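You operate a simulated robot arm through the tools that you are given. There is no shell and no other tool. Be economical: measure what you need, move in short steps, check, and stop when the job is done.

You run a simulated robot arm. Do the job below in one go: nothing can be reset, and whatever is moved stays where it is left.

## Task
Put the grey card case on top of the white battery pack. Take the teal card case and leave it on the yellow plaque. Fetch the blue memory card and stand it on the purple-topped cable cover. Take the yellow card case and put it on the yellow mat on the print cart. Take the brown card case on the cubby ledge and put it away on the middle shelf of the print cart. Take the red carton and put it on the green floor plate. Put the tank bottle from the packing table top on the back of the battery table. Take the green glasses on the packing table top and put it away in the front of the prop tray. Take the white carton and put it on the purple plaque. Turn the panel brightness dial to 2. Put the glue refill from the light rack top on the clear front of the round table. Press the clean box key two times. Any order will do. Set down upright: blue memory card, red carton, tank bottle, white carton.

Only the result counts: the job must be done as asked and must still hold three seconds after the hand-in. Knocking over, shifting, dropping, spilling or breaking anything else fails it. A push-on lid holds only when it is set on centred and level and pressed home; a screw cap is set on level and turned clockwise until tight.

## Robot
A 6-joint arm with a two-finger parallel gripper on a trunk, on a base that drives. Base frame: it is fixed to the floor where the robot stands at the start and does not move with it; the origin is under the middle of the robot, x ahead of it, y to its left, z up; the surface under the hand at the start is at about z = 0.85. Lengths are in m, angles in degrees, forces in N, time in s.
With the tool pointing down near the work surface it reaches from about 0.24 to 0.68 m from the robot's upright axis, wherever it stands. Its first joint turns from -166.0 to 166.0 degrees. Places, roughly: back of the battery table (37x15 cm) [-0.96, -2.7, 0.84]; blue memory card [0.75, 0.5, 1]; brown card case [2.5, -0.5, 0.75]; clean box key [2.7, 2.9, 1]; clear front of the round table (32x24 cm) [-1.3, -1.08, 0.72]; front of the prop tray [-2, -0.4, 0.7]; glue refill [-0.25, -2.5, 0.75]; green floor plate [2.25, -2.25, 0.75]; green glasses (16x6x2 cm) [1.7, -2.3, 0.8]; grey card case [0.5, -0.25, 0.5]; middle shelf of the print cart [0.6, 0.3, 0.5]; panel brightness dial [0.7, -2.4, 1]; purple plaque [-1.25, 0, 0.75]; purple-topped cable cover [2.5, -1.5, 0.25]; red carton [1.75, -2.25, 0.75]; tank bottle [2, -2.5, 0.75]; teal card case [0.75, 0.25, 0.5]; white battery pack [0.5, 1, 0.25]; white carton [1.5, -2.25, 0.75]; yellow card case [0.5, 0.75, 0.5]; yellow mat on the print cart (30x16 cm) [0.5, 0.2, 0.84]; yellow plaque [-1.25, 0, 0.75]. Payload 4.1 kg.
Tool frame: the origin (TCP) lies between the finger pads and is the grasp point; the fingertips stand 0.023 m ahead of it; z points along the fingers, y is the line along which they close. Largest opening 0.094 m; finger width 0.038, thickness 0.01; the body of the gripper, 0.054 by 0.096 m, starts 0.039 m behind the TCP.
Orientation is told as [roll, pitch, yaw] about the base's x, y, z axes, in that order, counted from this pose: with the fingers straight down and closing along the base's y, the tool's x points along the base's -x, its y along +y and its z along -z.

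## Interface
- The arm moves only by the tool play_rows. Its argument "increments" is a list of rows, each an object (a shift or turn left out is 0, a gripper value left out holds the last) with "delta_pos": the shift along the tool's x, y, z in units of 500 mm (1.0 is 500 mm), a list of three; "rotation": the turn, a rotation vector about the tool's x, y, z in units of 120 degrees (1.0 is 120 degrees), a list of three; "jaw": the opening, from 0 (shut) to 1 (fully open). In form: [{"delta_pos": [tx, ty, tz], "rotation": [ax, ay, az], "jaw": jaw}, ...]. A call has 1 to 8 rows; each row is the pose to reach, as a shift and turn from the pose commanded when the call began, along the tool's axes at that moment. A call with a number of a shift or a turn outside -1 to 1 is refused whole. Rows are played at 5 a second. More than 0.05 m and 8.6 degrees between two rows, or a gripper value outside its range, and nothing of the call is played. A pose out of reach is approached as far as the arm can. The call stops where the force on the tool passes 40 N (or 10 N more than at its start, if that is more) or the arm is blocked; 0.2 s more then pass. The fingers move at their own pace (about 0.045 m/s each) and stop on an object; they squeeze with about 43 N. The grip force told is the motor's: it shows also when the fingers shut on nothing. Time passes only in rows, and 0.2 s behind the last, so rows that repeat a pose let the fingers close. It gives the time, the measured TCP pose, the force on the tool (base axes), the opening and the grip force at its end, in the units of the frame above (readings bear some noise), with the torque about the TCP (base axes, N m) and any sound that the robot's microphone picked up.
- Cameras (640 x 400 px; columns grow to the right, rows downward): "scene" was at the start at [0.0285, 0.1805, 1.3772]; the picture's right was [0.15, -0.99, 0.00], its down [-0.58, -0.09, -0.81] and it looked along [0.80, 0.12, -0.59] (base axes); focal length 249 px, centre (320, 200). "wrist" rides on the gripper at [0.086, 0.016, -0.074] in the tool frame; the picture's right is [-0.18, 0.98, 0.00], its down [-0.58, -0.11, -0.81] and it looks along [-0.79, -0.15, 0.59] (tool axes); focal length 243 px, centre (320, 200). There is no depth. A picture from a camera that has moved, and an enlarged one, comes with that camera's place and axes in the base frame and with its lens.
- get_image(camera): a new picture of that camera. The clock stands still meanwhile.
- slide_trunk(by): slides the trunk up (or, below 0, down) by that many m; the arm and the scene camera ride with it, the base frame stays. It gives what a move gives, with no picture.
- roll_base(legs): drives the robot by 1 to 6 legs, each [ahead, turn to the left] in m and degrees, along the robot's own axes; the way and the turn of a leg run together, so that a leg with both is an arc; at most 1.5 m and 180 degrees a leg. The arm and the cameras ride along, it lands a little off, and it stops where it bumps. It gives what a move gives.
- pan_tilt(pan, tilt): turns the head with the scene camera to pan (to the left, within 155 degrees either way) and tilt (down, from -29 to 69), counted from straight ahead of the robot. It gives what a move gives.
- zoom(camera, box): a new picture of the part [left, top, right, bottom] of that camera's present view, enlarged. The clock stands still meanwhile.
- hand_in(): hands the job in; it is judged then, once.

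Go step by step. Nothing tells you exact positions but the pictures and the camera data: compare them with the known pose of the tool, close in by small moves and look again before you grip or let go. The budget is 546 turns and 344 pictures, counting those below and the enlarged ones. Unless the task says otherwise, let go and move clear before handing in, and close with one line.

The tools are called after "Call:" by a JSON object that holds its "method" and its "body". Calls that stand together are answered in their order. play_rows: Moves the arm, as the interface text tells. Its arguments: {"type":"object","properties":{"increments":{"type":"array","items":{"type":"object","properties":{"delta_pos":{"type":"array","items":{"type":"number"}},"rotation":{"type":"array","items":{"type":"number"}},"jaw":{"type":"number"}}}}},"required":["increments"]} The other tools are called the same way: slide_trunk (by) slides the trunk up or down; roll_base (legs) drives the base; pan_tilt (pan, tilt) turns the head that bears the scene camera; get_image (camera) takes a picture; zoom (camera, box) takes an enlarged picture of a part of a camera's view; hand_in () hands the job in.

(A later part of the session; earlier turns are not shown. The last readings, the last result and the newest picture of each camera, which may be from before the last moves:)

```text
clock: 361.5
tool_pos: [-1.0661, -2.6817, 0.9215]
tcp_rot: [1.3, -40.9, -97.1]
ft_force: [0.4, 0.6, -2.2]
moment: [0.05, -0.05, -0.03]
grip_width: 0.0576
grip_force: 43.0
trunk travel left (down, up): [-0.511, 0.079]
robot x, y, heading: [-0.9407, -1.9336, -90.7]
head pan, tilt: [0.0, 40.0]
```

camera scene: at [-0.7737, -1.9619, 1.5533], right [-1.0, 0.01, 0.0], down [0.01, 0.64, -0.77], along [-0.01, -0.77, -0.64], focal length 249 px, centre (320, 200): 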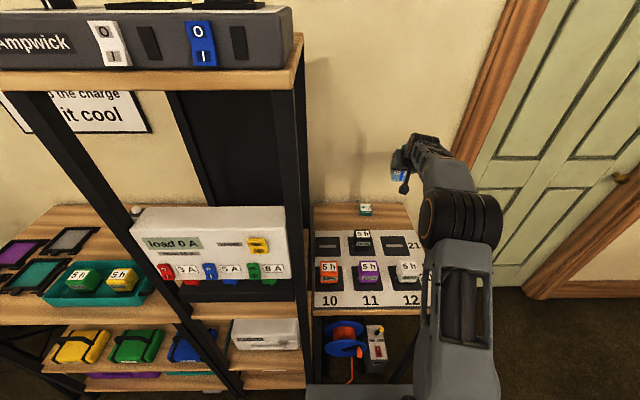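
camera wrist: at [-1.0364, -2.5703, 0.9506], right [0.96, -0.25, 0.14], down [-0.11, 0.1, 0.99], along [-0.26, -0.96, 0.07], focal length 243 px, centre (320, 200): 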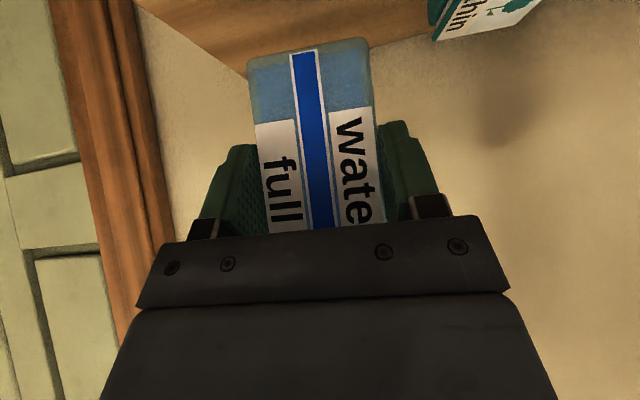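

Call:
{"method": "play_rows", "body": {"increments": [{"delta_pos": [0.004, 0, 0.0045]}, {"delta_pos": [0.008, 0, 0.009]}]}}

Call:
{"method": "get_image", "body": {"camera": "wrist"}}

Call:
{"method": "zoom", "body": {"camera": "scene", "box": [350, 160, 430, 220]}}

```text
clock: 362.1
tool_pos: [-1.0656, -2.682, 0.9167]
tcp_rot: [1.4, -41.0, -97.2]
ft_force: [-0.2, -0.4, -1.9]
moment: [0.05, 0.01, 0.01]
grip_width: 0.0576
grip_force: 43.1
trunk travel left (down, up): [-0.511, 0.079]
robot x, y, heading: [-0.943, -1.9404, -90.9]
head pan, tilt: [0.0, 40.0]
```

```text
144 pictures are left
camera wrist: at [-1.0359, -2.5696, 0.9169], right [0.96, -0.25, 0.14], down [-0.11, 0.1, 0.99], along [-0.26, -0.96, 0.07], focal length 243 px, centre (320, 200)
```

wrist: 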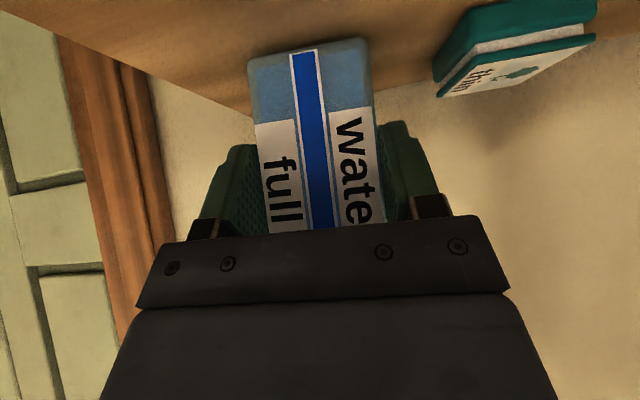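

```text
6.67 times, centred on (390, 190) of scene
camera zoom: at [-0.7735, -1.9612, 1.5533], right [-1.0, 0.01, 0.0], down [0.01, 0.64, -0.77], along [-0.01, -0.77, -0.64], focal length 1660 px, centre (-147, 267)
```

zoom: 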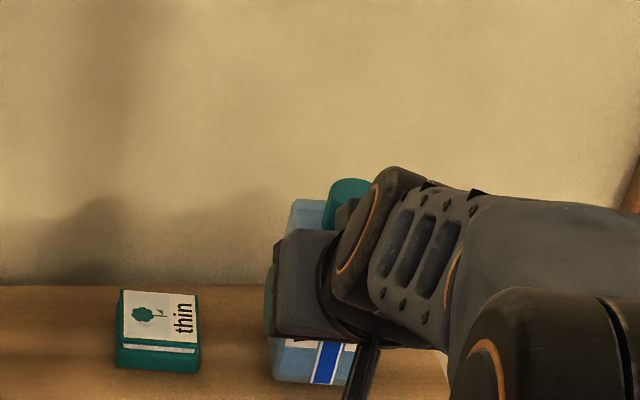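

Call:
{"method": "play_rows", "body": {"increments": [{"delta_pos": [0.004, 0, 0.0045]}, {"delta_pos": [0.008, 0, 0.009]}, {"delta_pos": [0.012, 0, 0.0135]}, {"delta_pos": [0.016, 0, 0.018]}]}}

```text
clock: 363.1
tool_pos: [-1.0654, -2.6802, 0.9119]
tcp_rot: [1.2, -41.9, -97.1]
ft_force: [0.3, 2.2, 32.2]
moment: [0.31, 0.95, -0.01]
grip_width: 0.0582
grip_force: 43.1
trunk travel left (down, up): [-0.511, 0.079]
robot x, y, heading: [-0.94, -1.936, -90.6]
head pan, tilt: [0.0, 40.0]
```

Contact with the table. Relax slightly, open, and withdraw along the axis.

Call:
{"method": "play_rows", "body": {"increments": [{"delta_pos": [-0.005, 0, -0.0058]}, {"delta_pos": [-0.005, 0, -0.0058], "jaw": 0.75}, {"delta_pos": [-0.005, 0, -0.0058], "jaw": 0.85}, {"delta_pos": [-0.005, 0, -0.0058], "jaw": 0.85}]}}

Call:
{"method": "play_rows", "body": {"increments": [{"delta_pos": [0, 0, -0.06]}, {"delta_pos": [0, 0, -0.14]}, {"delta_pos": [0, 0, -0.22]}, {"delta_pos": [0, 0, -0.3]}, {"delta_pos": [0, 0, -0.38]}]}}

Call:
{"method": "get_image", "body": {"camera": "wrist"}}

Call:
{"method": "get_image", "body": {"camera": "scene"}}

```text
clock: 364.1
tool_pos: [-1.0644, -2.6816, 0.908]
tcp_rot: [1.2, -40.9, -97.2]
ft_force: [0.5, -0.2, -0.4]
moment: [-0.01, 0.0, 0.0]
grip_width: 0.08
grip_force: 0.0
trunk travel left (down, up): [-0.511, 0.079]
robot x, y, heading: [-0.9395, -1.9378, -90.7]
head pan, tilt: [0.0, 40.0]
```

```text
clock: 365.3
tool_pos: [-1.0532, -2.557, 1.0524]
tcp_rot: [1.3, -41.0, -97.3]
ft_force: [0.6, 0.5, -0.2]
moment: [0.01, 0.02, -0.01]
grip_width: 0.0798
grip_force: 0.1
trunk travel left (down, up): [-0.511, 0.079]
robot x, y, heading: [-0.9403, -1.9354, -90.4]
head pan, tilt: [0.0, 40.0]
```

```text
142 pictures are left
camera wrist: at [-1.0237, -2.4438, 1.0533], right [0.96, -0.25, 0.14], down [-0.11, 0.1, 0.99], along [-0.26, -0.96, 0.07], focal length 243 px, centre (320, 200)
```

wrist: 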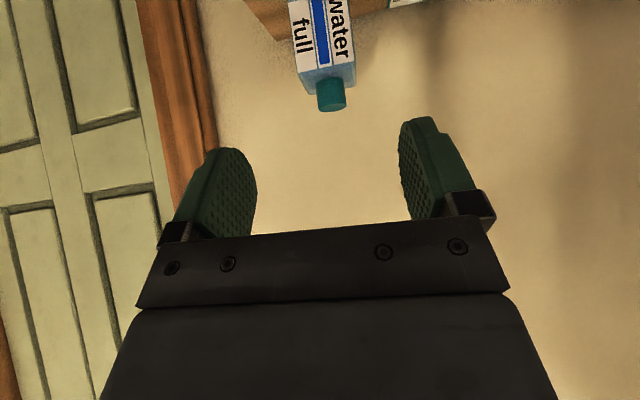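

```text
141 pictures are left
camera scene: at [-0.7734, -1.9603, 1.5532], right [-1.0, 0.01, 0.0], down [0.01, 0.64, -0.77], along [-0.01, -0.77, -0.64], focal length 249 px, centre (320, 200)
```

scene: 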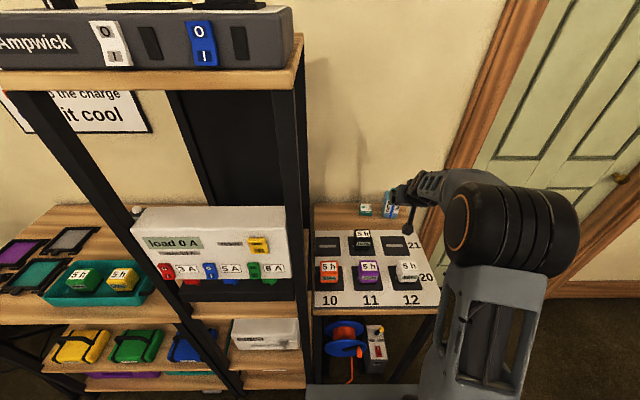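

The bottle stands on the back strip. Next, the glue refill on the light rack top; I'll back off and move east.

Call:
{"method": "roll_base", "body": {"legs": [[-0.22, 0]]}}

Call:
{"method": "play_rows", "body": {"increments": [{"delta_pos": [0.067, 0, -0.057]}, {"delta_pos": [0.133, 0, -0.115]}, {"delta_pos": [0.2, 0, -0.172]}]}}

Call:
{"method": "roll_base", "body": {"legs": [[0, 90], [0.68, 0], [0, -90]]}}

Call:
{"method": "get_image", "body": {"camera": "scene"}}

```text
clock: 367.0
tool_pos: [-1.0507, -2.3364, 1.0528]
tcp_rot: [1.3, -41.0, -97.2]
ft_force: [0.8, -0.6, 0.2]
moment: [-0.04, 0.04, -0.01]
grip_width: 0.0797
grip_force: 0.0
trunk travel left (down, up): [-0.511, 0.079]
robot x, y, heading: [-0.9398, -1.7193, -90.6]
head pan, tilt: [0.0, 40.0]
```

```text
clock: 367.8
tool_pos: [-1.0357, -2.2046, 1.0518]
tcp_rot: [1.2, -41.0, -97.1]
ft_force: [-1.2, -0.1, 0.9]
moment: [0.03, -0.02, -0.04]
grip_width: 0.0798
grip_force: 0.0
trunk travel left (down, up): [-0.511, 0.079]
robot x, y, heading: [-0.941, -1.7164, -90.7]
head pan, tilt: [0.0, 40.0]
```

```text
clock: 379.2
tool_pos: [-0.3598, -2.2112, 1.051]
tcp_rot: [1.3, -41.0, -97.6]
ft_force: [0.9, -0.4, 0.3]
moment: [-0.02, -0.03, -0.01]
grip_width: 0.08
grip_force: 0.1
trunk travel left (down, up): [-0.511, 0.079]
robot x, y, heading: [-0.2592, -1.721, -90.8]
head pan, tilt: [0.0, 40.0]
```

```text
140 pictures are left
camera scene: at [-0.0908, -1.7484, 1.5533], right [-1.0, 0.02, 0.0], down [0.01, 0.64, -0.77], along [-0.01, -0.77, -0.64], focal length 249 px, centre (320, 200)
```

scene: 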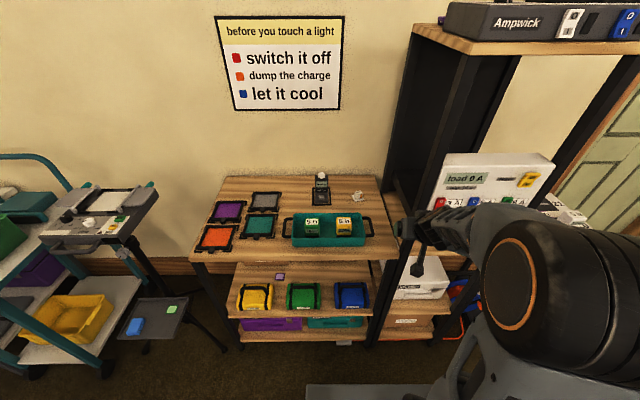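

Call:
{"method": "zoom", "body": {"camera": "scene", "box": [270, 160, 390, 250]}}

Call:
{"method": "zoom", "body": {"camera": "scene", "box": [20, 170, 180, 290]}}

```text
4.44 times, centred on (330, 205) of scene
camera zoom: at [-0.0908, -1.7484, 1.5533], right [-1.0, 0.02, 0.0], down [0.01, 0.64, -0.77], along [-0.01, -0.77, -0.64], focal length 1106 px, centre (276, 178)
```

zoom: 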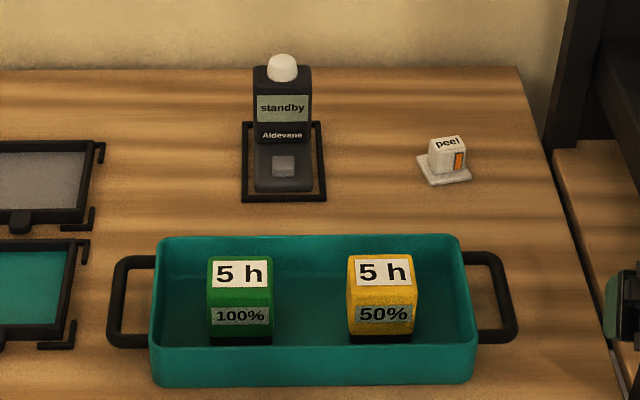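

```text
3.33 times, centred on (100, 230) of scene
camera zoom: at [-0.0908, -1.7484, 1.5533], right [-1.0, 0.02, 0.0], down [0.01, 0.64, -0.77], along [-0.01, -0.77, -0.64], focal length 830 px, centre (1053, 100)
```

zoom: 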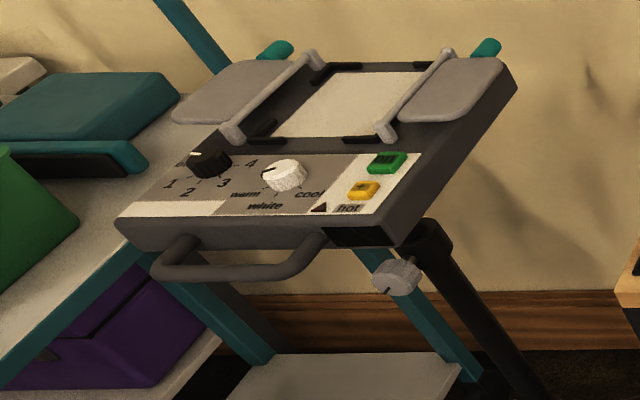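

The glue refill is the small white "peel" piece at ≈(-0.28, -2.63). I'll bring the tool vertical and to the left before driving closer (tall rack post at the right).

Call:
{"method": "play_rows", "body": {"increments": [{"delta_pos": [0, 0.05, 0], "rotation": [0, 0.0683, 0]}, {"delta_pos": [0, 0.1, 0], "rotation": [0, 0.1367, 0]}, {"delta_pos": [0, 0.15, 0], "rotation": [0, 0.205, 0]}, {"delta_pos": [0, 0.2, 0], "rotation": [0, 0.2733, 0]}, {"delta_pos": [0, 0.24, 0], "rotation": [0, 0.3417, 0]}]}}

Call:
{"method": "play_rows", "body": {"increments": [{"rotation": [0, 0, -0.0633]}]}}

Call:
{"method": "roll_base", "body": {"legs": [[0.24, 0]]}}

Call:
{"method": "get_image", "body": {"camera": "wrist"}}

Call:
{"method": "get_image", "body": {"camera": "scene"}}

```text
clock: 380.4
tool_pos: [-0.2395, -2.2266, 1.0533]
tcp_rot: [0.9, 0.0, -96.8]
ft_force: [0.3, 0.0, 0.0]
moment: [-0.01, -0.01, 0.01]
grip_width: 0.0796
grip_force: 0.1
trunk travel left (down, up): [-0.511, 0.079]
robot x, y, heading: [-0.2595, -1.7221, -91.0]
head pan, tilt: [0.0, 40.0]
```

```text
clock: 380.8
tool_pos: [-0.2398, -2.2265, 1.0535]
tcp_rot: [0.9, -0.1, -89.2]
ft_force: [-0.3, 0.2, -0.2]
moment: [0.0, 0.0, -0.02]
grip_width: 0.0798
grip_force: 0.0
trunk travel left (down, up): [-0.511, 0.079]
robot x, y, heading: [-0.2589, -1.7268, -90.9]
head pan, tilt: [0.0, 40.0]
```

```text
clock: 382.6
tool_pos: [-0.2472, -2.4667, 1.0536]
tcp_rot: [0.9, -0.1, -89.2]
ft_force: [0.5, 0.0, -0.3]
moment: [-0.01, -0.02, 0.02]
grip_width: 0.0797
grip_force: 0.1
trunk travel left (down, up): [-0.511, 0.079]
robot x, y, heading: [-0.2634, -1.96, -91.1]
head pan, tilt: [0.0, 40.0]
```

```text
137 pictures are left
camera wrist: at [-0.2312, -2.3805, 1.1286], right [0.98, -0.17, 0.02], down [-0.12, -0.58, 0.81], along [-0.13, -0.8, -0.59], focal length 243 px, centre (320, 200)
```

wrist: 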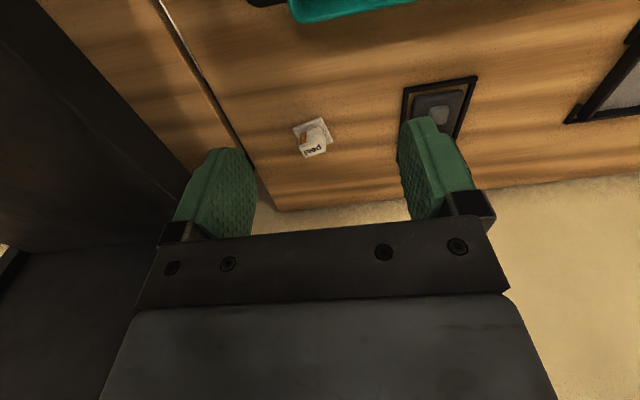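

```text
136 pictures are left
camera scene: at [-0.0954, -1.9906, 1.5532], right [-1.0, 0.02, 0.0], down [0.01, 0.64, -0.77], along [-0.02, -0.77, -0.64], focal length 249 px, centre (320, 200)
```

scene: 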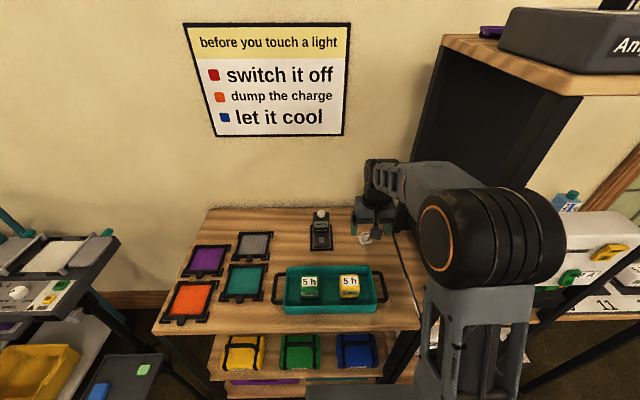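

Call:
{"method": "play_rows", "body": {"increments": [{"delta_pos": [-0.07, -0.02, 0.02]}, {"delta_pos": [-0.14, -0.04, 0.06]}, {"delta_pos": [-0.21, -0.064, 0.11]}, {"delta_pos": [-0.265, -0.064, 0.17]}]}}

Call:
{"method": "get_image", "body": {"camera": "wrist"}}

Call:
{"method": "zoom", "body": {"camera": "scene", "box": [320, 190, 420, 265]}}

```text
clock: 383.6
tool_pos: [-0.2752, -2.602, 0.9665]
tcp_rot: [0.9, -0.1, -89.3]
ft_force: [-0.4, 0.0, -0.2]
moment: [0.0, 0.0, -0.01]
grip_width: 0.0798
grip_force: 0.0
trunk travel left (down, up): [-0.511, 0.079]
robot x, y, heading: [-0.2658, -1.9596, -91.3]
head pan, tilt: [0.0, 40.0]
```

```text
135 pictures are left
camera wrist: at [-0.2602, -2.5142, 1.0422], right [0.98, -0.17, 0.02], down [-0.12, -0.58, 0.81], along [-0.13, -0.8, -0.59], focal length 243 px, centre (320, 200)
```

wrist: 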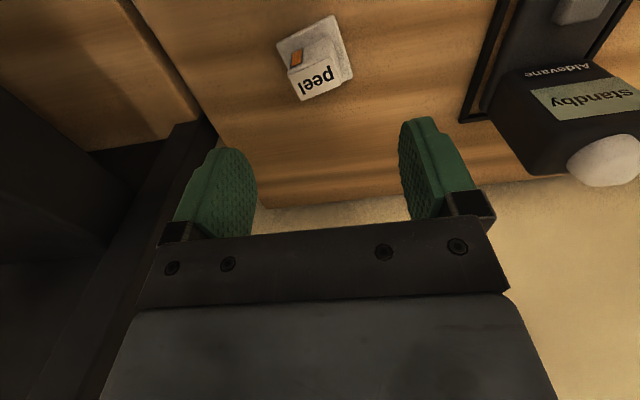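

```text
5.33 times, centred on (370, 228) of scene
camera zoom: at [-0.0954, -1.9907, 1.5533], right [-1.0, 0.02, 0.0], down [0.01, 0.64, -0.77], along [-0.02, -0.77, -0.64], focal length 1328 px, centre (53, 53)
```

zoom: 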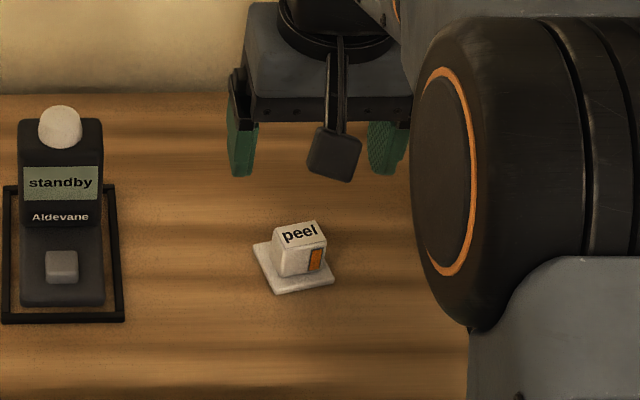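

Call:
{"method": "play_rows", "body": {"increments": [{"delta_pos": [0.012, 0.0, 0.04], "rotation": [0, 0, -0.07], "jaw": 0.7}, {"delta_pos": [0.012, 0.0, 0.1], "rotation": [0, 0, -0.14]}, {"delta_pos": [0.012, 0, 0.13], "rotation": [0, 0, -0.14]}]}}

Call:
{"method": "get_image", "body": {"camera": "wrist"}}

```text
clock: 384.4
tool_pos: [-0.275, -2.5951, 0.9031]
tcp_rot: [0.8, -0.4, -72.4]
ft_force: [0.0, -0.1, 0.6]
moment: [-0.02, 0.06, 0.01]
grip_width: 0.066
grip_force: 0.1
trunk travel left (down, up): [-0.511, 0.079]
robot x, y, heading: [-0.2622, -1.9611, -91.3]
head pan, tilt: [0.0, 40.0]
```

```text
133 pictures are left
camera wrist: at [-0.2857, -2.5073, 0.9776], right [0.99, 0.12, 0.02], down [0.06, -0.59, 0.81], along [0.11, -0.8, -0.59], focal length 243 px, centre (320, 200)
```

wrist: 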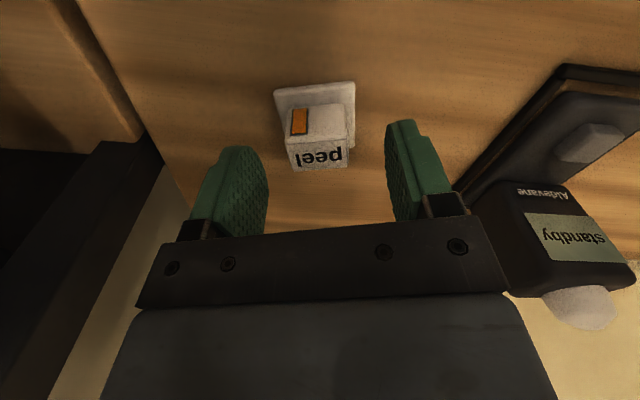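

Call:
{"method": "play_rows", "body": {"increments": [{"delta_pos": [0, 0.003, 0.03]}, {"delta_pos": [0, 0.003, 0.046]}]}}

Call:
{"method": "get_image", "body": {"camera": "wrist"}}

```text
clock: 385.0
tool_pos: [-0.2726, -2.5944, 0.8783]
tcp_rot: [0.8, -0.4, -72.5]
ft_force: [-0.5, -0.3, -0.3]
moment: [-0.01, 0.03, 0.0]
grip_width: 0.066
grip_force: 0.1
trunk travel left (down, up): [-0.511, 0.079]
robot x, y, heading: [-0.2602, -1.9628, -91.4]
head pan, tilt: [0.0, 40.0]
```

```text
132 pictures are left
camera wrist: at [-0.2831, -2.5063, 0.9544], right [0.99, 0.12, 0.02], down [0.06, -0.59, 0.81], along [0.11, -0.8, -0.59], focal length 243 px, centre (320, 200)
```

wrist: 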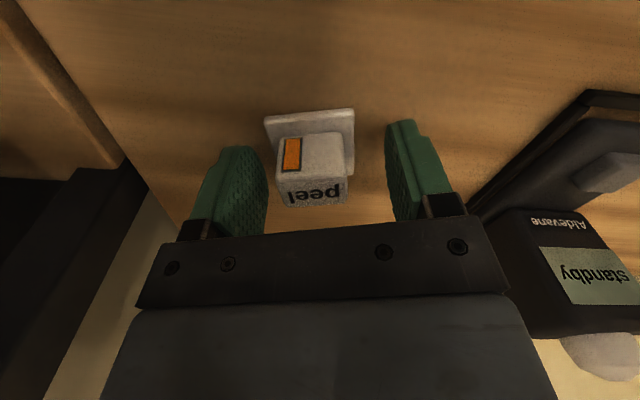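

Call:
{"method": "play_rows", "body": {"increments": [{"delta_pos": [-0.008, -0.002, 0.01]}, {"delta_pos": [-0.008, -0.002, 0.01], "jaw": 0.2}, {"delta_pos": [-0.008, -0.002, 0.01], "jaw": 0}, {"delta_pos": [-0.008, -0.002, 0.01], "jaw": 0}, {"delta_pos": [-0.008, -0.002, -0.08], "jaw": 0}, {"delta_pos": [-0.008, -0.002, -0.16], "jaw": 0}]}}

Call:
{"method": "get_image", "body": {"camera": "wrist"}}

```text
clock: 386.4
tool_pos: [-0.2726, -2.5972, 0.9596]
tcp_rot: [0.8, -0.4, -72.5]
ft_force: [-0.2, 0.7, -0.6]
moment: [0.0, 0.02, -0.03]
grip_width: 0.0429
grip_force: 43.1
trunk travel left (down, up): [-0.511, 0.079]
robot x, y, heading: [-0.2625, -1.964, -91.2]
head pan, tilt: [0.0, 40.0]
```

```text
131 pictures are left
camera wrist: at [-0.2836, -2.5093, 1.0352], right [0.99, 0.12, 0.02], down [0.06, -0.59, 0.81], along [0.11, -0.8, -0.59], focal length 243 px, centre (320, 200)
```

wrist: 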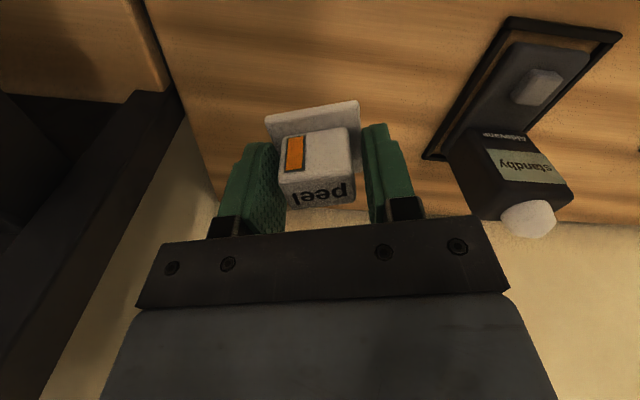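

Glue refill is held. I'll rise, retract and drive west to the south side of the round table.

Call:
{"method": "play_rows", "body": {"increments": [{"delta_pos": [0, 0, -0.09]}, {"delta_pos": [0.085, -0.026, -0.12]}, {"delta_pos": [0.17, -0.052, -0.12]}, {"delta_pos": [0.255, -0.078, -0.12]}, {"delta_pos": [0.34, -0.104, -0.12]}, {"delta_pos": [0.42, -0.13, -0.12]}]}}

Call:
{"method": "roll_base", "body": {"legs": [[-0.25, 0], [0, -88], [1.02, 0]]}}

Call:
{"method": "pan_tilt", "body": {"pan": -70, "tilt": 40}}

Call:
{"method": "get_image", "body": {"camera": "scene"}}

```text
clock: 387.8
tool_pos: [-0.3873, -2.4293, 1.0149]
tcp_rot: [0.5, -0.1, -72.4]
ft_force: [17.7, -28.6, -1.6]
moment: [2.19, 1.42, -1.96]
grip_width: 0.0431
grip_force: 43.4
trunk travel left (down, up): [-0.511, 0.079]
robot x, y, heading: [-0.2627, -1.9629, -90.8]
head pan, tilt: [0.0, 40.0]
```

```text
clock: 388.5
tool_pos: [-0.39, -2.4305, 1.0184]
tcp_rot: [0.7, -1.2, -72.4]
ft_force: [22.6, -18.5, -16.8]
moment: [-0.08, 1.92, -1.98]
grip_width: 0.0428
grip_force: 43.6
trunk travel left (down, up): [-0.511, 0.079]
robot x, y, heading: [-0.2636, -1.96, -89.5]
head pan, tilt: [0.0, 40.0]
stopped in leg 1: the force on the tool passed its limit at 54 N (the readings are from after the stop); the commanded pose is now the measured one
```

```text
clock: 389.9
tool_pos: [-0.3909, -2.4309, 1.0185]
tcp_rot: [1.0, -1.4, -73.0]
ft_force: [56.8, -62.5, 4.3]
moment: [5.53, 5.5, -5.5]
grip_width: 0.0427
grip_force: 42.9
trunk travel left (down, up): [-0.511, 0.079]
robot x, y, heading: [-0.2617, -1.9601, -89.5]
head pan, tilt: [-70.0, 40.0]
```

```text
130 pictures are left
camera scene: at [-0.1341, -1.94, 1.5535], right [-0.35, 0.94, 0.02], down [0.58, 0.23, -0.78], along [-0.74, -0.26, -0.63], focal length 249 px, centre (320, 200)
```

scene: 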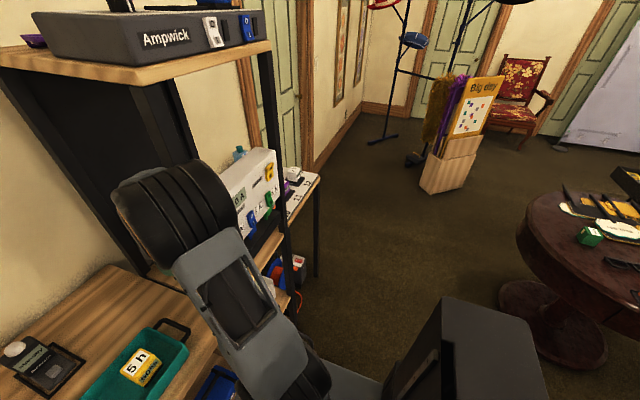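

I moved the wrong lateral way and the camera arm touched the tall rack's post. I'll reverse: back in -y, then to +x.

Call:
{"method": "play_rows", "body": {"increments": [{"delta_pos": [-0.044, 0.007, 0]}, {"delta_pos": [-0.088, 0.014, 0]}, {"delta_pos": [-0.106, 0.08, 0]}, {"delta_pos": [-0.13, 0.16, 0]}, {"delta_pos": [-0.154, 0.24, 0]}]}}

Call:
{"method": "get_image", "body": {"camera": "wrist"}}

Call:
{"method": "pan_tilt", "body": {"pan": 0, "tilt": 40}}

Call:
{"method": "get_image", "body": {"camera": "scene"}}

```text
clock: 391.1
tool_pos: [-0.263, -2.4605, 1.022]
tcp_rot: [0.9, -1.6, -72.5]
ft_force: [-0.6, 0.0, -0.2]
moment: [0.03, 0.0, 0.04]
grip_width: 0.0428
grip_force: 42.6
trunk travel left (down, up): [-0.511, 0.079]
robot x, y, heading: [-0.2645, -1.9625, -90.4]
head pan, tilt: [-70.0, 40.0]
```

```text
129 pictures are left
camera wrist: at [-0.2746, -2.3707, 1.0962], right [0.99, 0.12, 0.02], down [0.05, -0.57, 0.82], along [0.11, -0.81, -0.57], focal length 243 px, centre (320, 200)
```

wrist: 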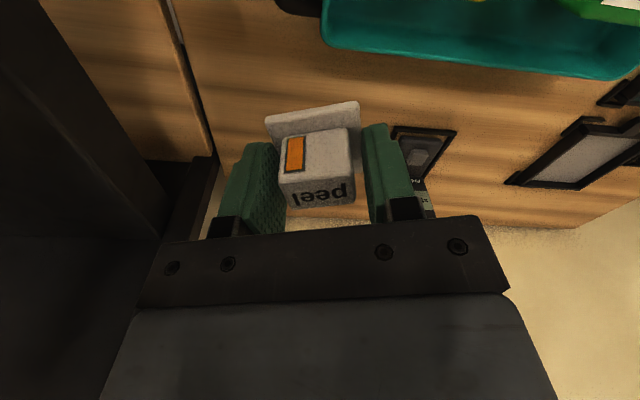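

```text
clock: 392.5
tool_pos: [-0.2646, -2.4594, 1.0227]
tcp_rot: [0.9, -1.5, -72.7]
ft_force: [0.4, 0.6, -0.9]
moment: [-0.02, 0.0, 0.04]
grip_width: 0.0424
grip_force: 43.3
trunk travel left (down, up): [-0.511, 0.079]
robot x, y, heading: [-0.2612, -1.9573, -90.4]
head pan, tilt: [0.0, 40.0]
```

```text
128 pictures are left
camera scene: at [-0.0941, -1.9871, 1.5533], right [-1.0, 0.01, 0.0], down [0.0, 0.64, -0.77], along [0.0, -0.77, -0.64], focal length 249 px, centre (320, 200)
```

scene: 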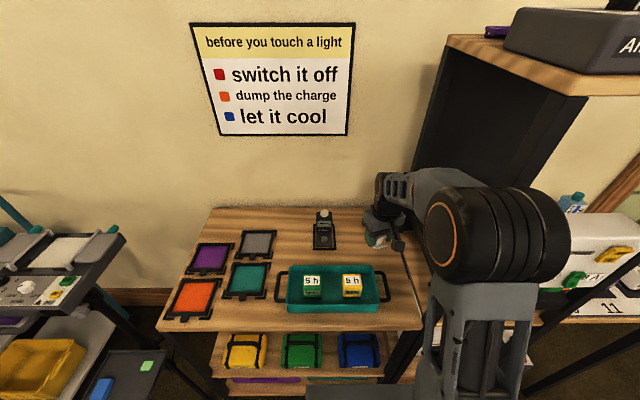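

Call:
{"method": "roll_base", "body": {"legs": [[-0.25, 0]]}}

Call:
{"method": "roll_base", "body": {"legs": [[0, -89], [1.02, 0]]}}

Call:
{"method": "pan_tilt", "body": {"pan": -70, "tilt": 40}}

Call:
{"method": "get_image", "body": {"camera": "scene"}}

```text
clock: 394.3
tool_pos: [-0.2604, -2.2081, 1.0233]
tcp_rot: [1.0, -1.5, -72.3]
ft_force: [0.1, -0.6, -0.9]
moment: [-0.05, -0.02, 0.0]
grip_width: 0.0427
grip_force: 43.0
trunk travel left (down, up): [-0.511, 0.079]
robot x, y, heading: [-0.2633, -1.7124, -90.1]
head pan, tilt: [0.0, 40.0]
```

```text
clock: 403.4
tool_pos: [-1.7742, -1.7172, 1.0229]
tcp_rot: [1.0, -1.5, -162.2]
ft_force: [-0.1, -0.8, -0.3]
moment: [-0.02, -0.01, -0.03]
grip_width: 0.0425
grip_force: 43.0
trunk travel left (down, up): [-0.511, 0.079]
robot x, y, heading: [-1.2765, -1.7095, 180.0]
head pan, tilt: [0.0, 40.0]
```

```text
clock: 404.8
tool_pos: [-1.7736, -1.7158, 1.0231]
tcp_rot: [1.0, -1.5, -162.2]
ft_force: [0.9, 0.9, -0.2]
moment: [0.0, 0.01, -0.02]
grip_width: 0.0428
grip_force: 43.3
trunk travel left (down, up): [-0.511, 0.079]
robot x, y, heading: [-1.2792, -1.7162, 179.9]
head pan, tilt: [-70.0, 40.0]
```

```text
127 pictures are left
camera scene: at [-1.2447, -1.7986, 1.5533], right [0.94, 0.34, 0.0], down [0.22, -0.6, -0.77], along [-0.26, 0.72, -0.64], focal length 249 px, centre (320, 200)
```

scene: 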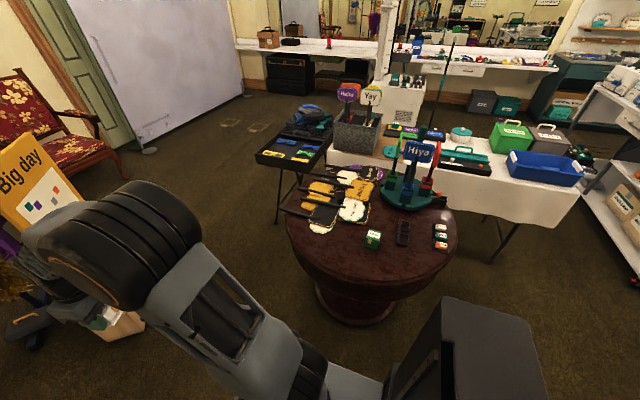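

The round table's clear front faces me. I'll turn to face it.

Call:
{"method": "roll_base", "body": {"legs": [[0, -90]]}}

Call:
{"method": "pan_tilt", "body": {"pan": 0, "tilt": 50}}

Call:
{"method": "get_image", "body": {"camera": "scene"}}

Call:
{"method": "get_image", "body": {"camera": "wrist"}}

```text
clock: 409.0
tool_pos: [-1.2764, -1.2162, 1.0229]
tcp_rot: [0.9, -1.5, 107.5]
ft_force: [-0.2, 0.2, -0.1]
moment: [-0.05, -0.02, -0.02]
grip_width: 0.0428
grip_force: 43.2
trunk travel left (down, up): [-0.511, 0.079]
robot x, y, heading: [-1.2778, -1.7149, 89.3]
head pan, tilt: [-70.0, 40.0]
```

```text
clock: 410.4
tool_pos: [-1.278, -1.2161, 1.0226]
tcp_rot: [1.0, -1.5, 107.5]
ft_force: [0.4, 0.0, -0.2]
moment: [0.0, 0.0, -0.04]
grip_width: 0.0427
grip_force: 43.0
trunk travel left (down, up): [-0.511, 0.079]
robot x, y, heading: [-1.2745, -1.7159, 89.6]
head pan, tilt: [0.0, 50.0]
```

```text
126 pictures are left
camera scene: at [-1.4417, -1.6937, 1.5391], right [1.0, -0.01, 0.0], down [-0.01, -0.77, -0.64], along [0.01, 0.64, -0.77], focal length 249 px, centre (320, 200)
```

scene: 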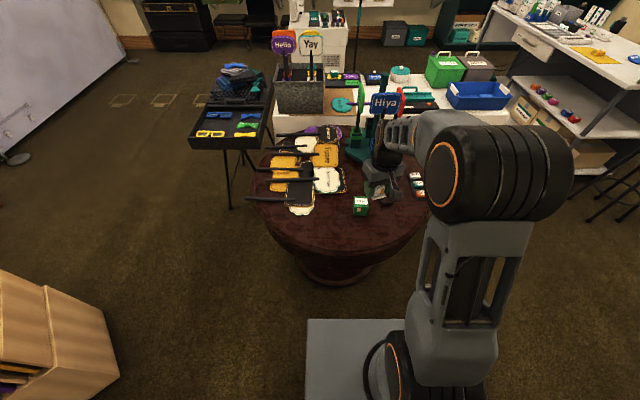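

```text
125 pictures are left
camera wrist: at [-1.264, -1.3044, 1.0961], right [-0.99, -0.12, 0.02], down [-0.05, 0.57, 0.82], along [-0.11, 0.81, -0.57], focal length 243 px, centre (320, 200)
```

wrist: 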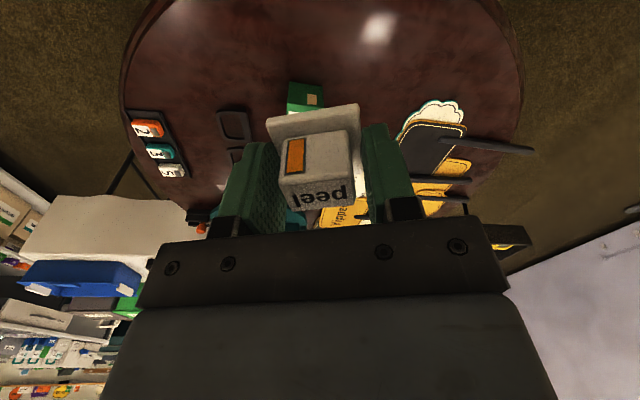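

I'll place it at ≈(-1.36, -1.13), clear of the green box. Moving over and down.

Call:
{"method": "play_rows", "body": {"increments": [{"delta_pos": [-0.07, 0.035, 0.0]}, {"delta_pos": [-0.14, 0.07, 0.02]}, {"delta_pos": [-0.213, 0.105, 0.06]}, {"delta_pos": [-0.213, 0.105, 0.15]}, {"delta_pos": [-0.213, 0.105, 0.24]}, {"delta_pos": [-0.213, 0.105, 0.33]}, {"delta_pos": [-0.213, 0.105, 0.41]}]}}

Call:
{"method": "get_image", "body": {"camera": "wrist"}}

Call:
{"method": "zoom", "body": {"camera": "scene", "box": [250, 150, 450, 275]}}

```text
clock: 412.1
tool_pos: [-1.364, -1.1262, 0.8207]
tcp_rot: [0.9, -1.3, 107.4]
ft_force: [0.7, 0.4, -0.2]
moment: [0.0, 0.01, 0.0]
grip_width: 0.0426
grip_force: 43.1
trunk travel left (down, up): [-0.511, 0.079]
robot x, y, heading: [-1.2742, -1.7134, 89.6]
head pan, tilt: [0.0, 50.0]
```

```text
124 pictures are left
camera wrist: at [-1.3509, -1.2145, 0.8947], right [-0.99, -0.12, 0.02], down [-0.05, 0.57, 0.82], along [-0.11, 0.81, -0.57], focal length 243 px, centre (320, 200)
```

wrist: 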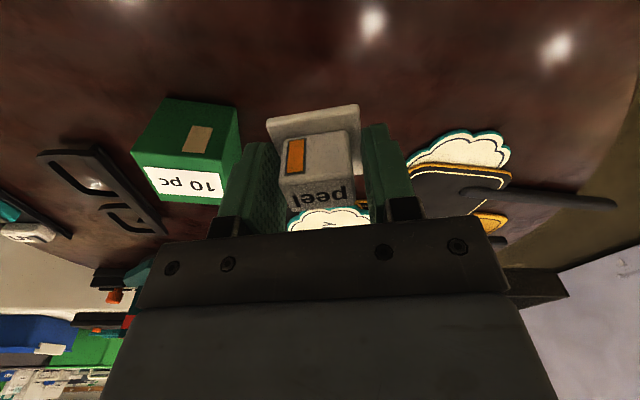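

```text
3.20 times, centred on (350, 212) of scene
camera zoom: at [-1.4419, -1.6935, 1.5391], right [1.0, -0.01, 0.0], down [-0.01, -0.77, -0.64], along [0.0, 0.64, -0.77], focal length 797 px, centre (224, 160)
```

zoom: 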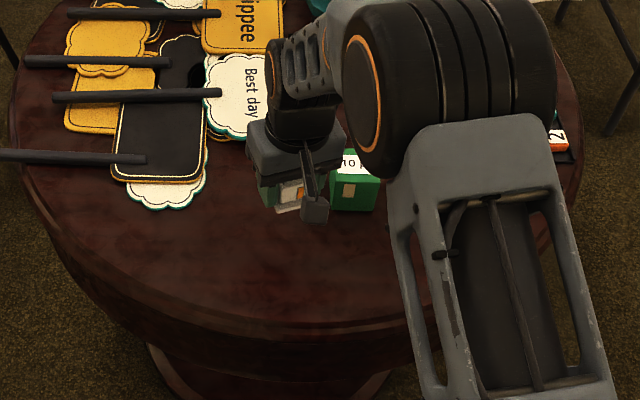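

Call:
{"method": "play_rows", "body": {"increments": [{"delta_pos": [0.026, 0.05, 0.02]}, {"delta_pos": [0.026, 0.05, 0.09]}, {"delta_pos": [0.026, 0.05, 0.12]}]}}

Call:
{"method": "play_rows", "body": {"increments": [{"delta_pos": [0, 0, 0.01]}, {"delta_pos": [0, 0, 0.02]}, {"delta_pos": [0, 0, 0.03]}]}}

Call:
{"method": "get_image", "body": {"camera": "wrist"}}

```text
clock: 412.9
tool_pos: [-1.3839, -1.145, 0.7619]
tcp_rot: [1.0, -1.4, 107.4]
ft_force: [0.6, -0.1, 0.0]
moment: [0.0, -0.02, 0.0]
grip_width: 0.0427
grip_force: 42.5
trunk travel left (down, up): [-0.511, 0.079]
robot x, y, heading: [-1.2775, -1.7114, 89.5]
head pan, tilt: [0.0, 50.0]
```

```text
clock: 413.6
tool_pos: [-1.386, -1.1451, 0.7472]
tcp_rot: [1.0, -1.5, 107.4]
ft_force: [0.2, -0.6, 0.3]
moment: [-0.03, 0.03, -0.02]
grip_width: 0.0427
grip_force: 43.0
trunk travel left (down, up): [-0.511, 0.079]
robot x, y, heading: [-1.2768, -1.7126, 89.4]
head pan, tilt: [0.0, 50.0]
```

```text
122 pictures are left
camera wrist: at [-1.3725, -1.233, 0.8195], right [-0.99, -0.12, 0.02], down [-0.05, 0.57, 0.82], along [-0.11, 0.81, -0.57], focal length 243 px, centre (320, 200)
```

wrist: 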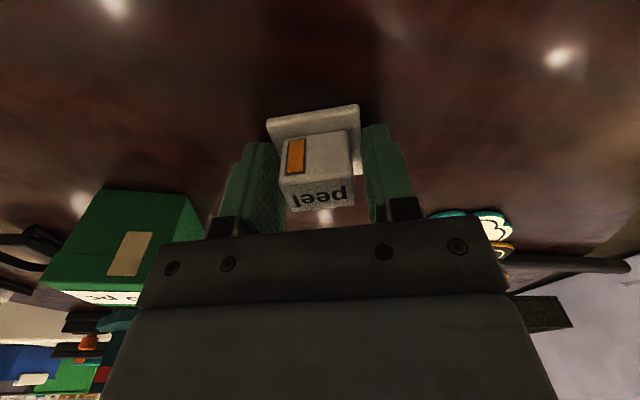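

Call:
{"method": "play_rows", "body": {"increments": [{"delta_pos": [0, 0, 0.006]}, {"delta_pos": [0, 0, 0.012]}, {"delta_pos": [0, 0, 0.018]}, {"delta_pos": [0, 0, 0.024]}]}}

```text
clock: 414.4
tool_pos: [-1.3863, -1.1423, 0.7442]
tcp_rot: [0.9, -1.9, 107.3]
ft_force: [0.2, -5.6, 19.6]
moment: [-0.56, -0.2, -0.05]
grip_width: 0.0427
grip_force: 43.3
trunk travel left (down, up): [-0.511, 0.079]
robot x, y, heading: [-1.2754, -1.7134, 89.6]
head pan, tilt: [0.0, 50.0]
stopped in row 3: the force on the tool passed its limit at 44 N (the readings are from after the stop); the commanded pose is now the measured one
```

Contact with the table. Releasing.

Call:
{"method": "play_rows", "body": {"increments": [{"delta_pos": [0, 0, -0.002], "jaw": 0.55}, {"delta_pos": [0, 0, -0.002], "jaw": 0.62}, {"delta_pos": [0, 0, -0.002], "jaw": 0.62}, {"delta_pos": [0, 0, -0.06]}, {"delta_pos": [0, 0, -0.15]}, {"delta_pos": [0, 0, -0.24]}, {"delta_pos": [0, 0, -0.33]}, {"delta_pos": [0, 0, -0.42]}]}}

Call:
{"method": "get_image", "body": {"camera": "wrist"}}

Call:
{"method": "zoom", "body": {"camera": "scene", "box": [250, 150, 450, 275]}}

```text
clock: 416.2
tool_pos: [-1.381, -1.1474, 0.9526]
tcp_rot: [1.0, -1.6, 107.3]
ft_force: [-0.3, 0.0, 0.0]
moment: [0.01, -0.01, 0.01]
grip_width: 0.0581
grip_force: 0.0
trunk travel left (down, up): [-0.511, 0.079]
robot x, y, heading: [-1.2757, -1.7127, 89.4]
head pan, tilt: [0.0, 50.0]
```

```text
121 pictures are left
camera wrist: at [-1.3671, -1.2368, 1.0252], right [-0.99, -0.12, 0.02], down [-0.05, 0.57, 0.82], along [-0.11, 0.81, -0.57], focal length 243 px, centre (320, 200)
```

wrist: 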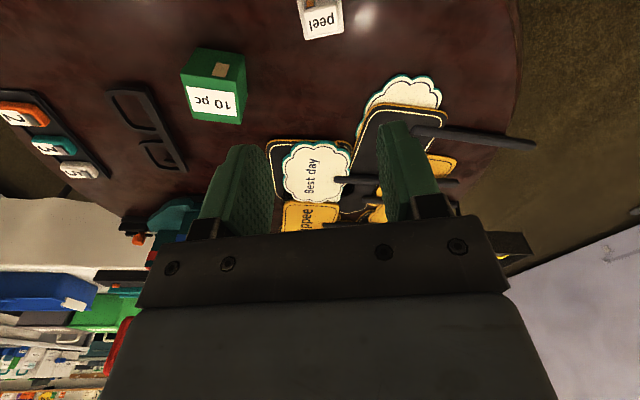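

```text
3.20 times, centred on (350, 212) of scene
camera zoom: at [-1.4417, -1.6941, 1.539], right [1.0, -0.01, 0.0], down [-0.01, -0.77, -0.64], along [0.0, 0.64, -0.77], focal length 797 px, centre (224, 160)
```

zoom: 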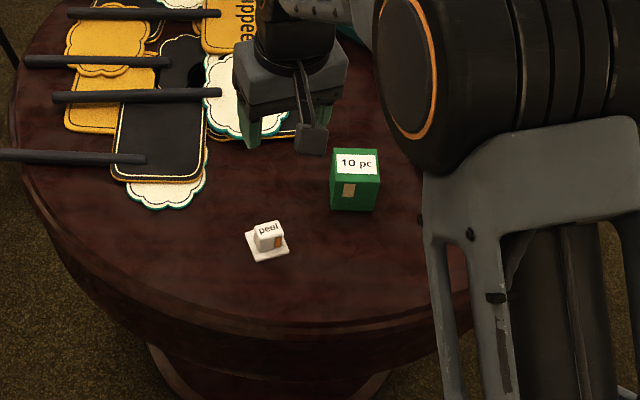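

The glue refill is placed. Next the panel brightness dial at ≈(0.70, -2.33): driving east.

Call:
{"method": "roll_base", "body": {"legs": [[0, -89.5], [1.0, 0], [0.95, 0], [0, -90]]}}

Call:
{"method": "pan_tilt", "body": {"pan": 0, "tilt": 45}}

Call:
{"method": "get_image", "body": {"camera": "scene"}}

```text
clock: 433.6
tool_pos: [0.7781, -2.2513, 0.9528]
tcp_rot: [0.9, -1.5, -72.8]
ft_force: [13.2, 27.1, -3.8]
moment: [0.13, -0.15, -0.43]
grip_width: 0.0494
grip_force: 0.0
trunk travel left (down, up): [-0.511, 0.079]
robot x, y, heading: [0.6789, -1.6893, -90.7]
head pan, tilt: [0.0, 50.0]
```

```text
clock: 434.3
tool_pos: [0.7784, -2.2518, 0.9511]
tcp_rot: [1.0, -1.3, -72.9]
ft_force: [7.0, 18.0, 1.2]
moment: [-0.01, 0.02, -0.38]
grip_width: 0.0531
grip_force: 0.0
trunk travel left (down, up): [-0.511, 0.079]
robot x, y, heading: [0.6745, -1.6889, -90.8]
head pan, tilt: [0.0, 45.0]
```

```text
119 pictures are left
camera scene: at [0.8449, -1.7078, 1.5459], right [-1.0, 0.01, 0.0], down [0.01, 0.71, -0.71], along [-0.01, -0.71, -0.71], focal length 249 px, centre (320, 200)
```

scene: 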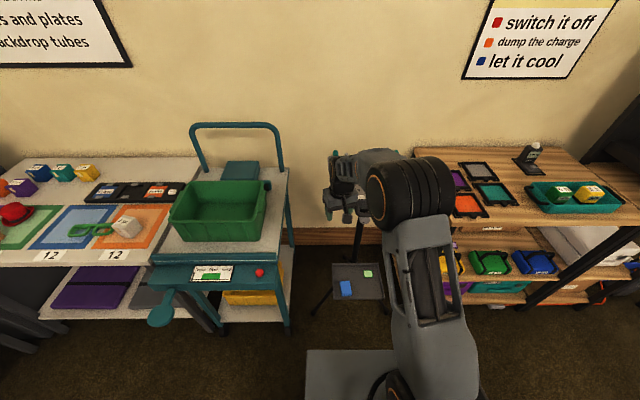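

The tool brushed the panel stand at the end of the turn; backing away now and checking.

Call:
{"method": "roll_base", "body": {"legs": [[-0.2, 0]]}}

Call:
{"method": "play_rows", "body": {"increments": [{"delta_pos": [0, 0, -0.09]}, {"delta_pos": [0.06, -0.06, -0.18]}, {"delta_pos": [0.1, -0.14, -0.2]}, {"delta_pos": [0.14, -0.22, -0.2]}]}}

Call:
{"method": "get_image", "body": {"camera": "scene"}}

```text
clock: 435.9
tool_pos: [0.7778, -2.0519, 0.9512]
tcp_rot: [0.9, -1.4, -72.9]
ft_force: [0.2, 0.6, -0.4]
moment: [-0.03, 0.01, 0.01]
grip_width: 0.0584
grip_force: 0.0
trunk travel left (down, up): [-0.511, 0.079]
robot x, y, heading: [0.6774, -1.4858, -90.5]
head pan, tilt: [0.0, 45.0]
```

```text
refused: row 2 steps farther than a row can; nothing moved
```

```text
118 pictures are left
camera scene: at [0.8464, -1.5102, 1.546], right [-1.0, 0.01, 0.0], down [0.01, 0.71, -0.71], along [-0.01, -0.71, -0.71], focal length 249 px, centre (320, 200)
```

scene: 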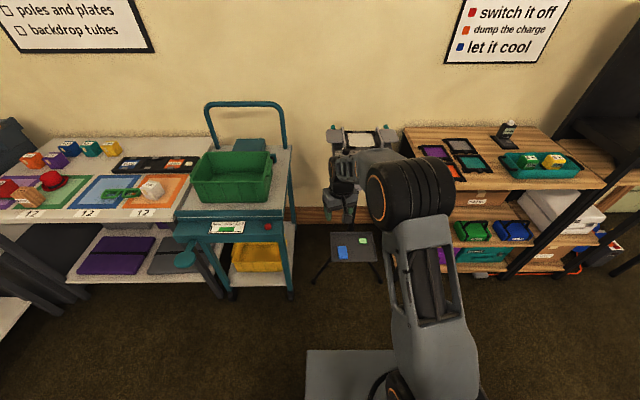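

Call:
{"method": "play_rows", "body": {"increments": [{"delta_pos": [0.02, 0.07, -0.05]}, {"delta_pos": [0.04, 0.14, -0.1]}, {"delta_pos": [0.06, 0.21, -0.15]}, {"delta_pos": [0.08, 0.28, -0.2]}, {"delta_pos": [0.1, 0.35, -0.25]}, {"delta_pos": [0.12, 0.42, -0.3]}]}}

Call:
{"method": "zoom", "body": {"camera": "scene", "box": [290, 100, 420, 200]}}

```text
clock: 437.3
tool_pos: [0.9597, -1.9311, 1.1024]
tcp_rot: [1.0, -1.4, -72.9]
ft_force: [-0.3, 0.0, -0.3]
moment: [0.0, 0.01, -0.02]
grip_width: 0.0584
grip_force: 0.0
trunk travel left (down, up): [-0.511, 0.079]
robot x, y, heading: [0.6793, -1.493, -90.6]
head pan, tilt: [0.0, 45.0]
```

```text
4.00 times, centred on (355, 150) of scene
camera zoom: at [0.8467, -1.5104, 1.5459], right [-1.0, 0.01, 0.0], down [0.01, 0.71, -0.71], along [-0.01, -0.71, -0.71], focal length 996 px, centre (180, 400)
```

zoom: 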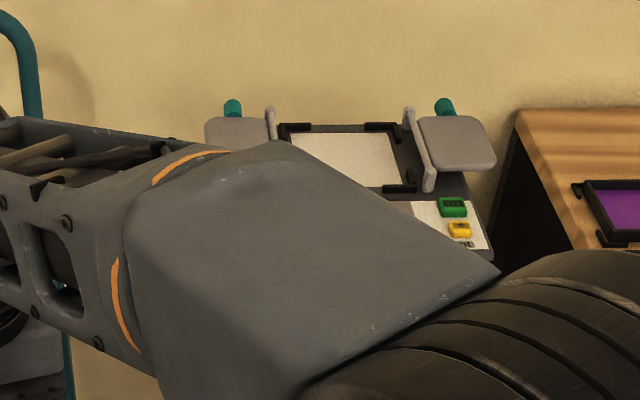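

Call:
{"method": "play_rows", "body": {"increments": [{"delta_pos": [0, -0.09, -0.05], "rotation": [0, 0, 0.024]}, {"delta_pos": [-0.005, -0.18, -0.1], "rotation": [0, 0, 0.048]}, {"delta_pos": [-0.01, -0.27, -0.12], "rotation": [0, 0, 0.072]}, {"delta_pos": [-0.015, -0.36, -0.12], "rotation": [0, 0, 0.096]}, {"delta_pos": [-0.02, -0.45, -0.12], "rotation": [0, 0, 0.12]}, {"delta_pos": [-0.02, -0.54, -0.12], "rotation": [0, 0, 0.142]}]}}

Call:
{"method": "get_image", "body": {"camera": "wrist"}}

```text
refused: row 1 steps farther than a row can; nothing moved
```

```text
116 pictures are left
camera wrist: at [0.948, -1.8418, 1.1767], right [0.99, 0.11, 0.02], down [0.05, -0.57, 0.82], along [0.11, -0.81, -0.57], focal length 243 px, centre (320, 200)
```

wrist: 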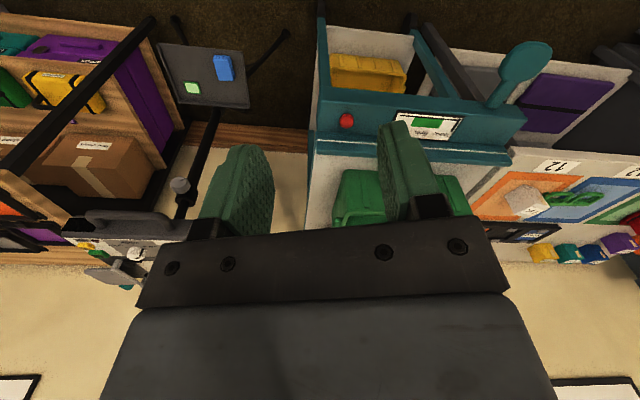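

Call:
{"method": "play_rows", "body": {"increments": [{"delta_pos": [0, -0.075, -0.03], "rotation": [0, 0, 0.024]}, {"delta_pos": [-0.005, -0.15, -0.06], "rotation": [0, 0, 0.048]}, {"delta_pos": [-0.01, -0.225, -0.09], "rotation": [0, 0, 0.072]}, {"delta_pos": [-0.015, -0.3, -0.12], "rotation": [0, 0, 0.096]}, {"delta_pos": [-0.02, -0.38, -0.14], "rotation": [0, 0, 0.12]}, {"delta_pos": [-0.02, -0.46, -0.14], "rotation": [0, 0, 0.142]}, {"delta_pos": [-0.02, -0.53, -0.14], "rotation": [0, 0, 0.142]}]}}

Call:
{"method": "get_image", "body": {"camera": "wrist"}}

```text
clock: 438.9
tool_pos: [0.7056, -2.0189, 1.1687]
tcp_rot: [1.4, -1.0, -90.0]
ft_force: [0.3, 0.2, -0.4]
moment: [0.01, 0.02, 0.0]
grip_width: 0.0584
grip_force: 0.0
trunk travel left (down, up): [-0.511, 0.079]
robot x, y, heading: [0.6792, -1.4899, -90.7]
head pan, tilt: [0.0, 45.0]
```

```text
115 pictures are left
camera wrist: at [0.7208, -1.9305, 1.2423], right [0.98, -0.18, 0.03], down [-0.13, -0.57, 0.81], along [-0.13, -0.8, -0.58], focal length 243 px, centre (320, 200)
```

wrist: 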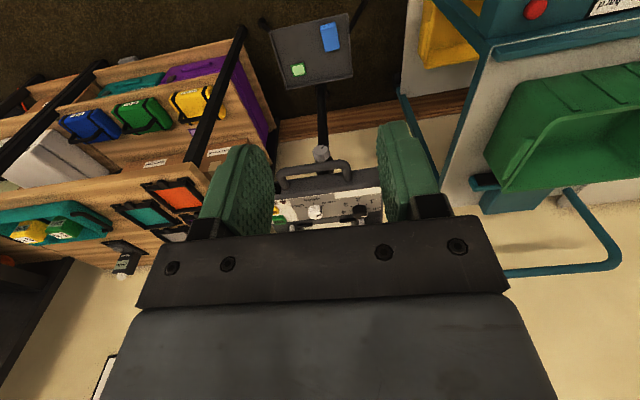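

Call:
{"method": "zoom", "body": {"camera": "wrist", "box": [260, 150, 400, 235]}}

```text
4.57 times, centred on (330, 192) of wrist
camera zoom: at [0.7208, -1.9305, 1.2423], right [0.98, -0.18, 0.03], down [-0.13, -0.57, 0.81], along [-0.13, -0.8, -0.58], focal length 1109 px, centre (274, 234)
```

zoom: 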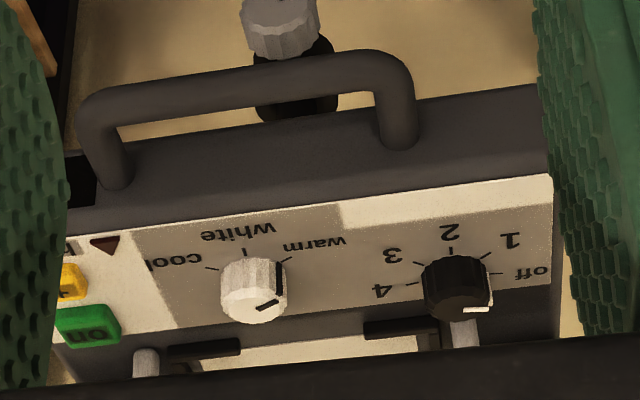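

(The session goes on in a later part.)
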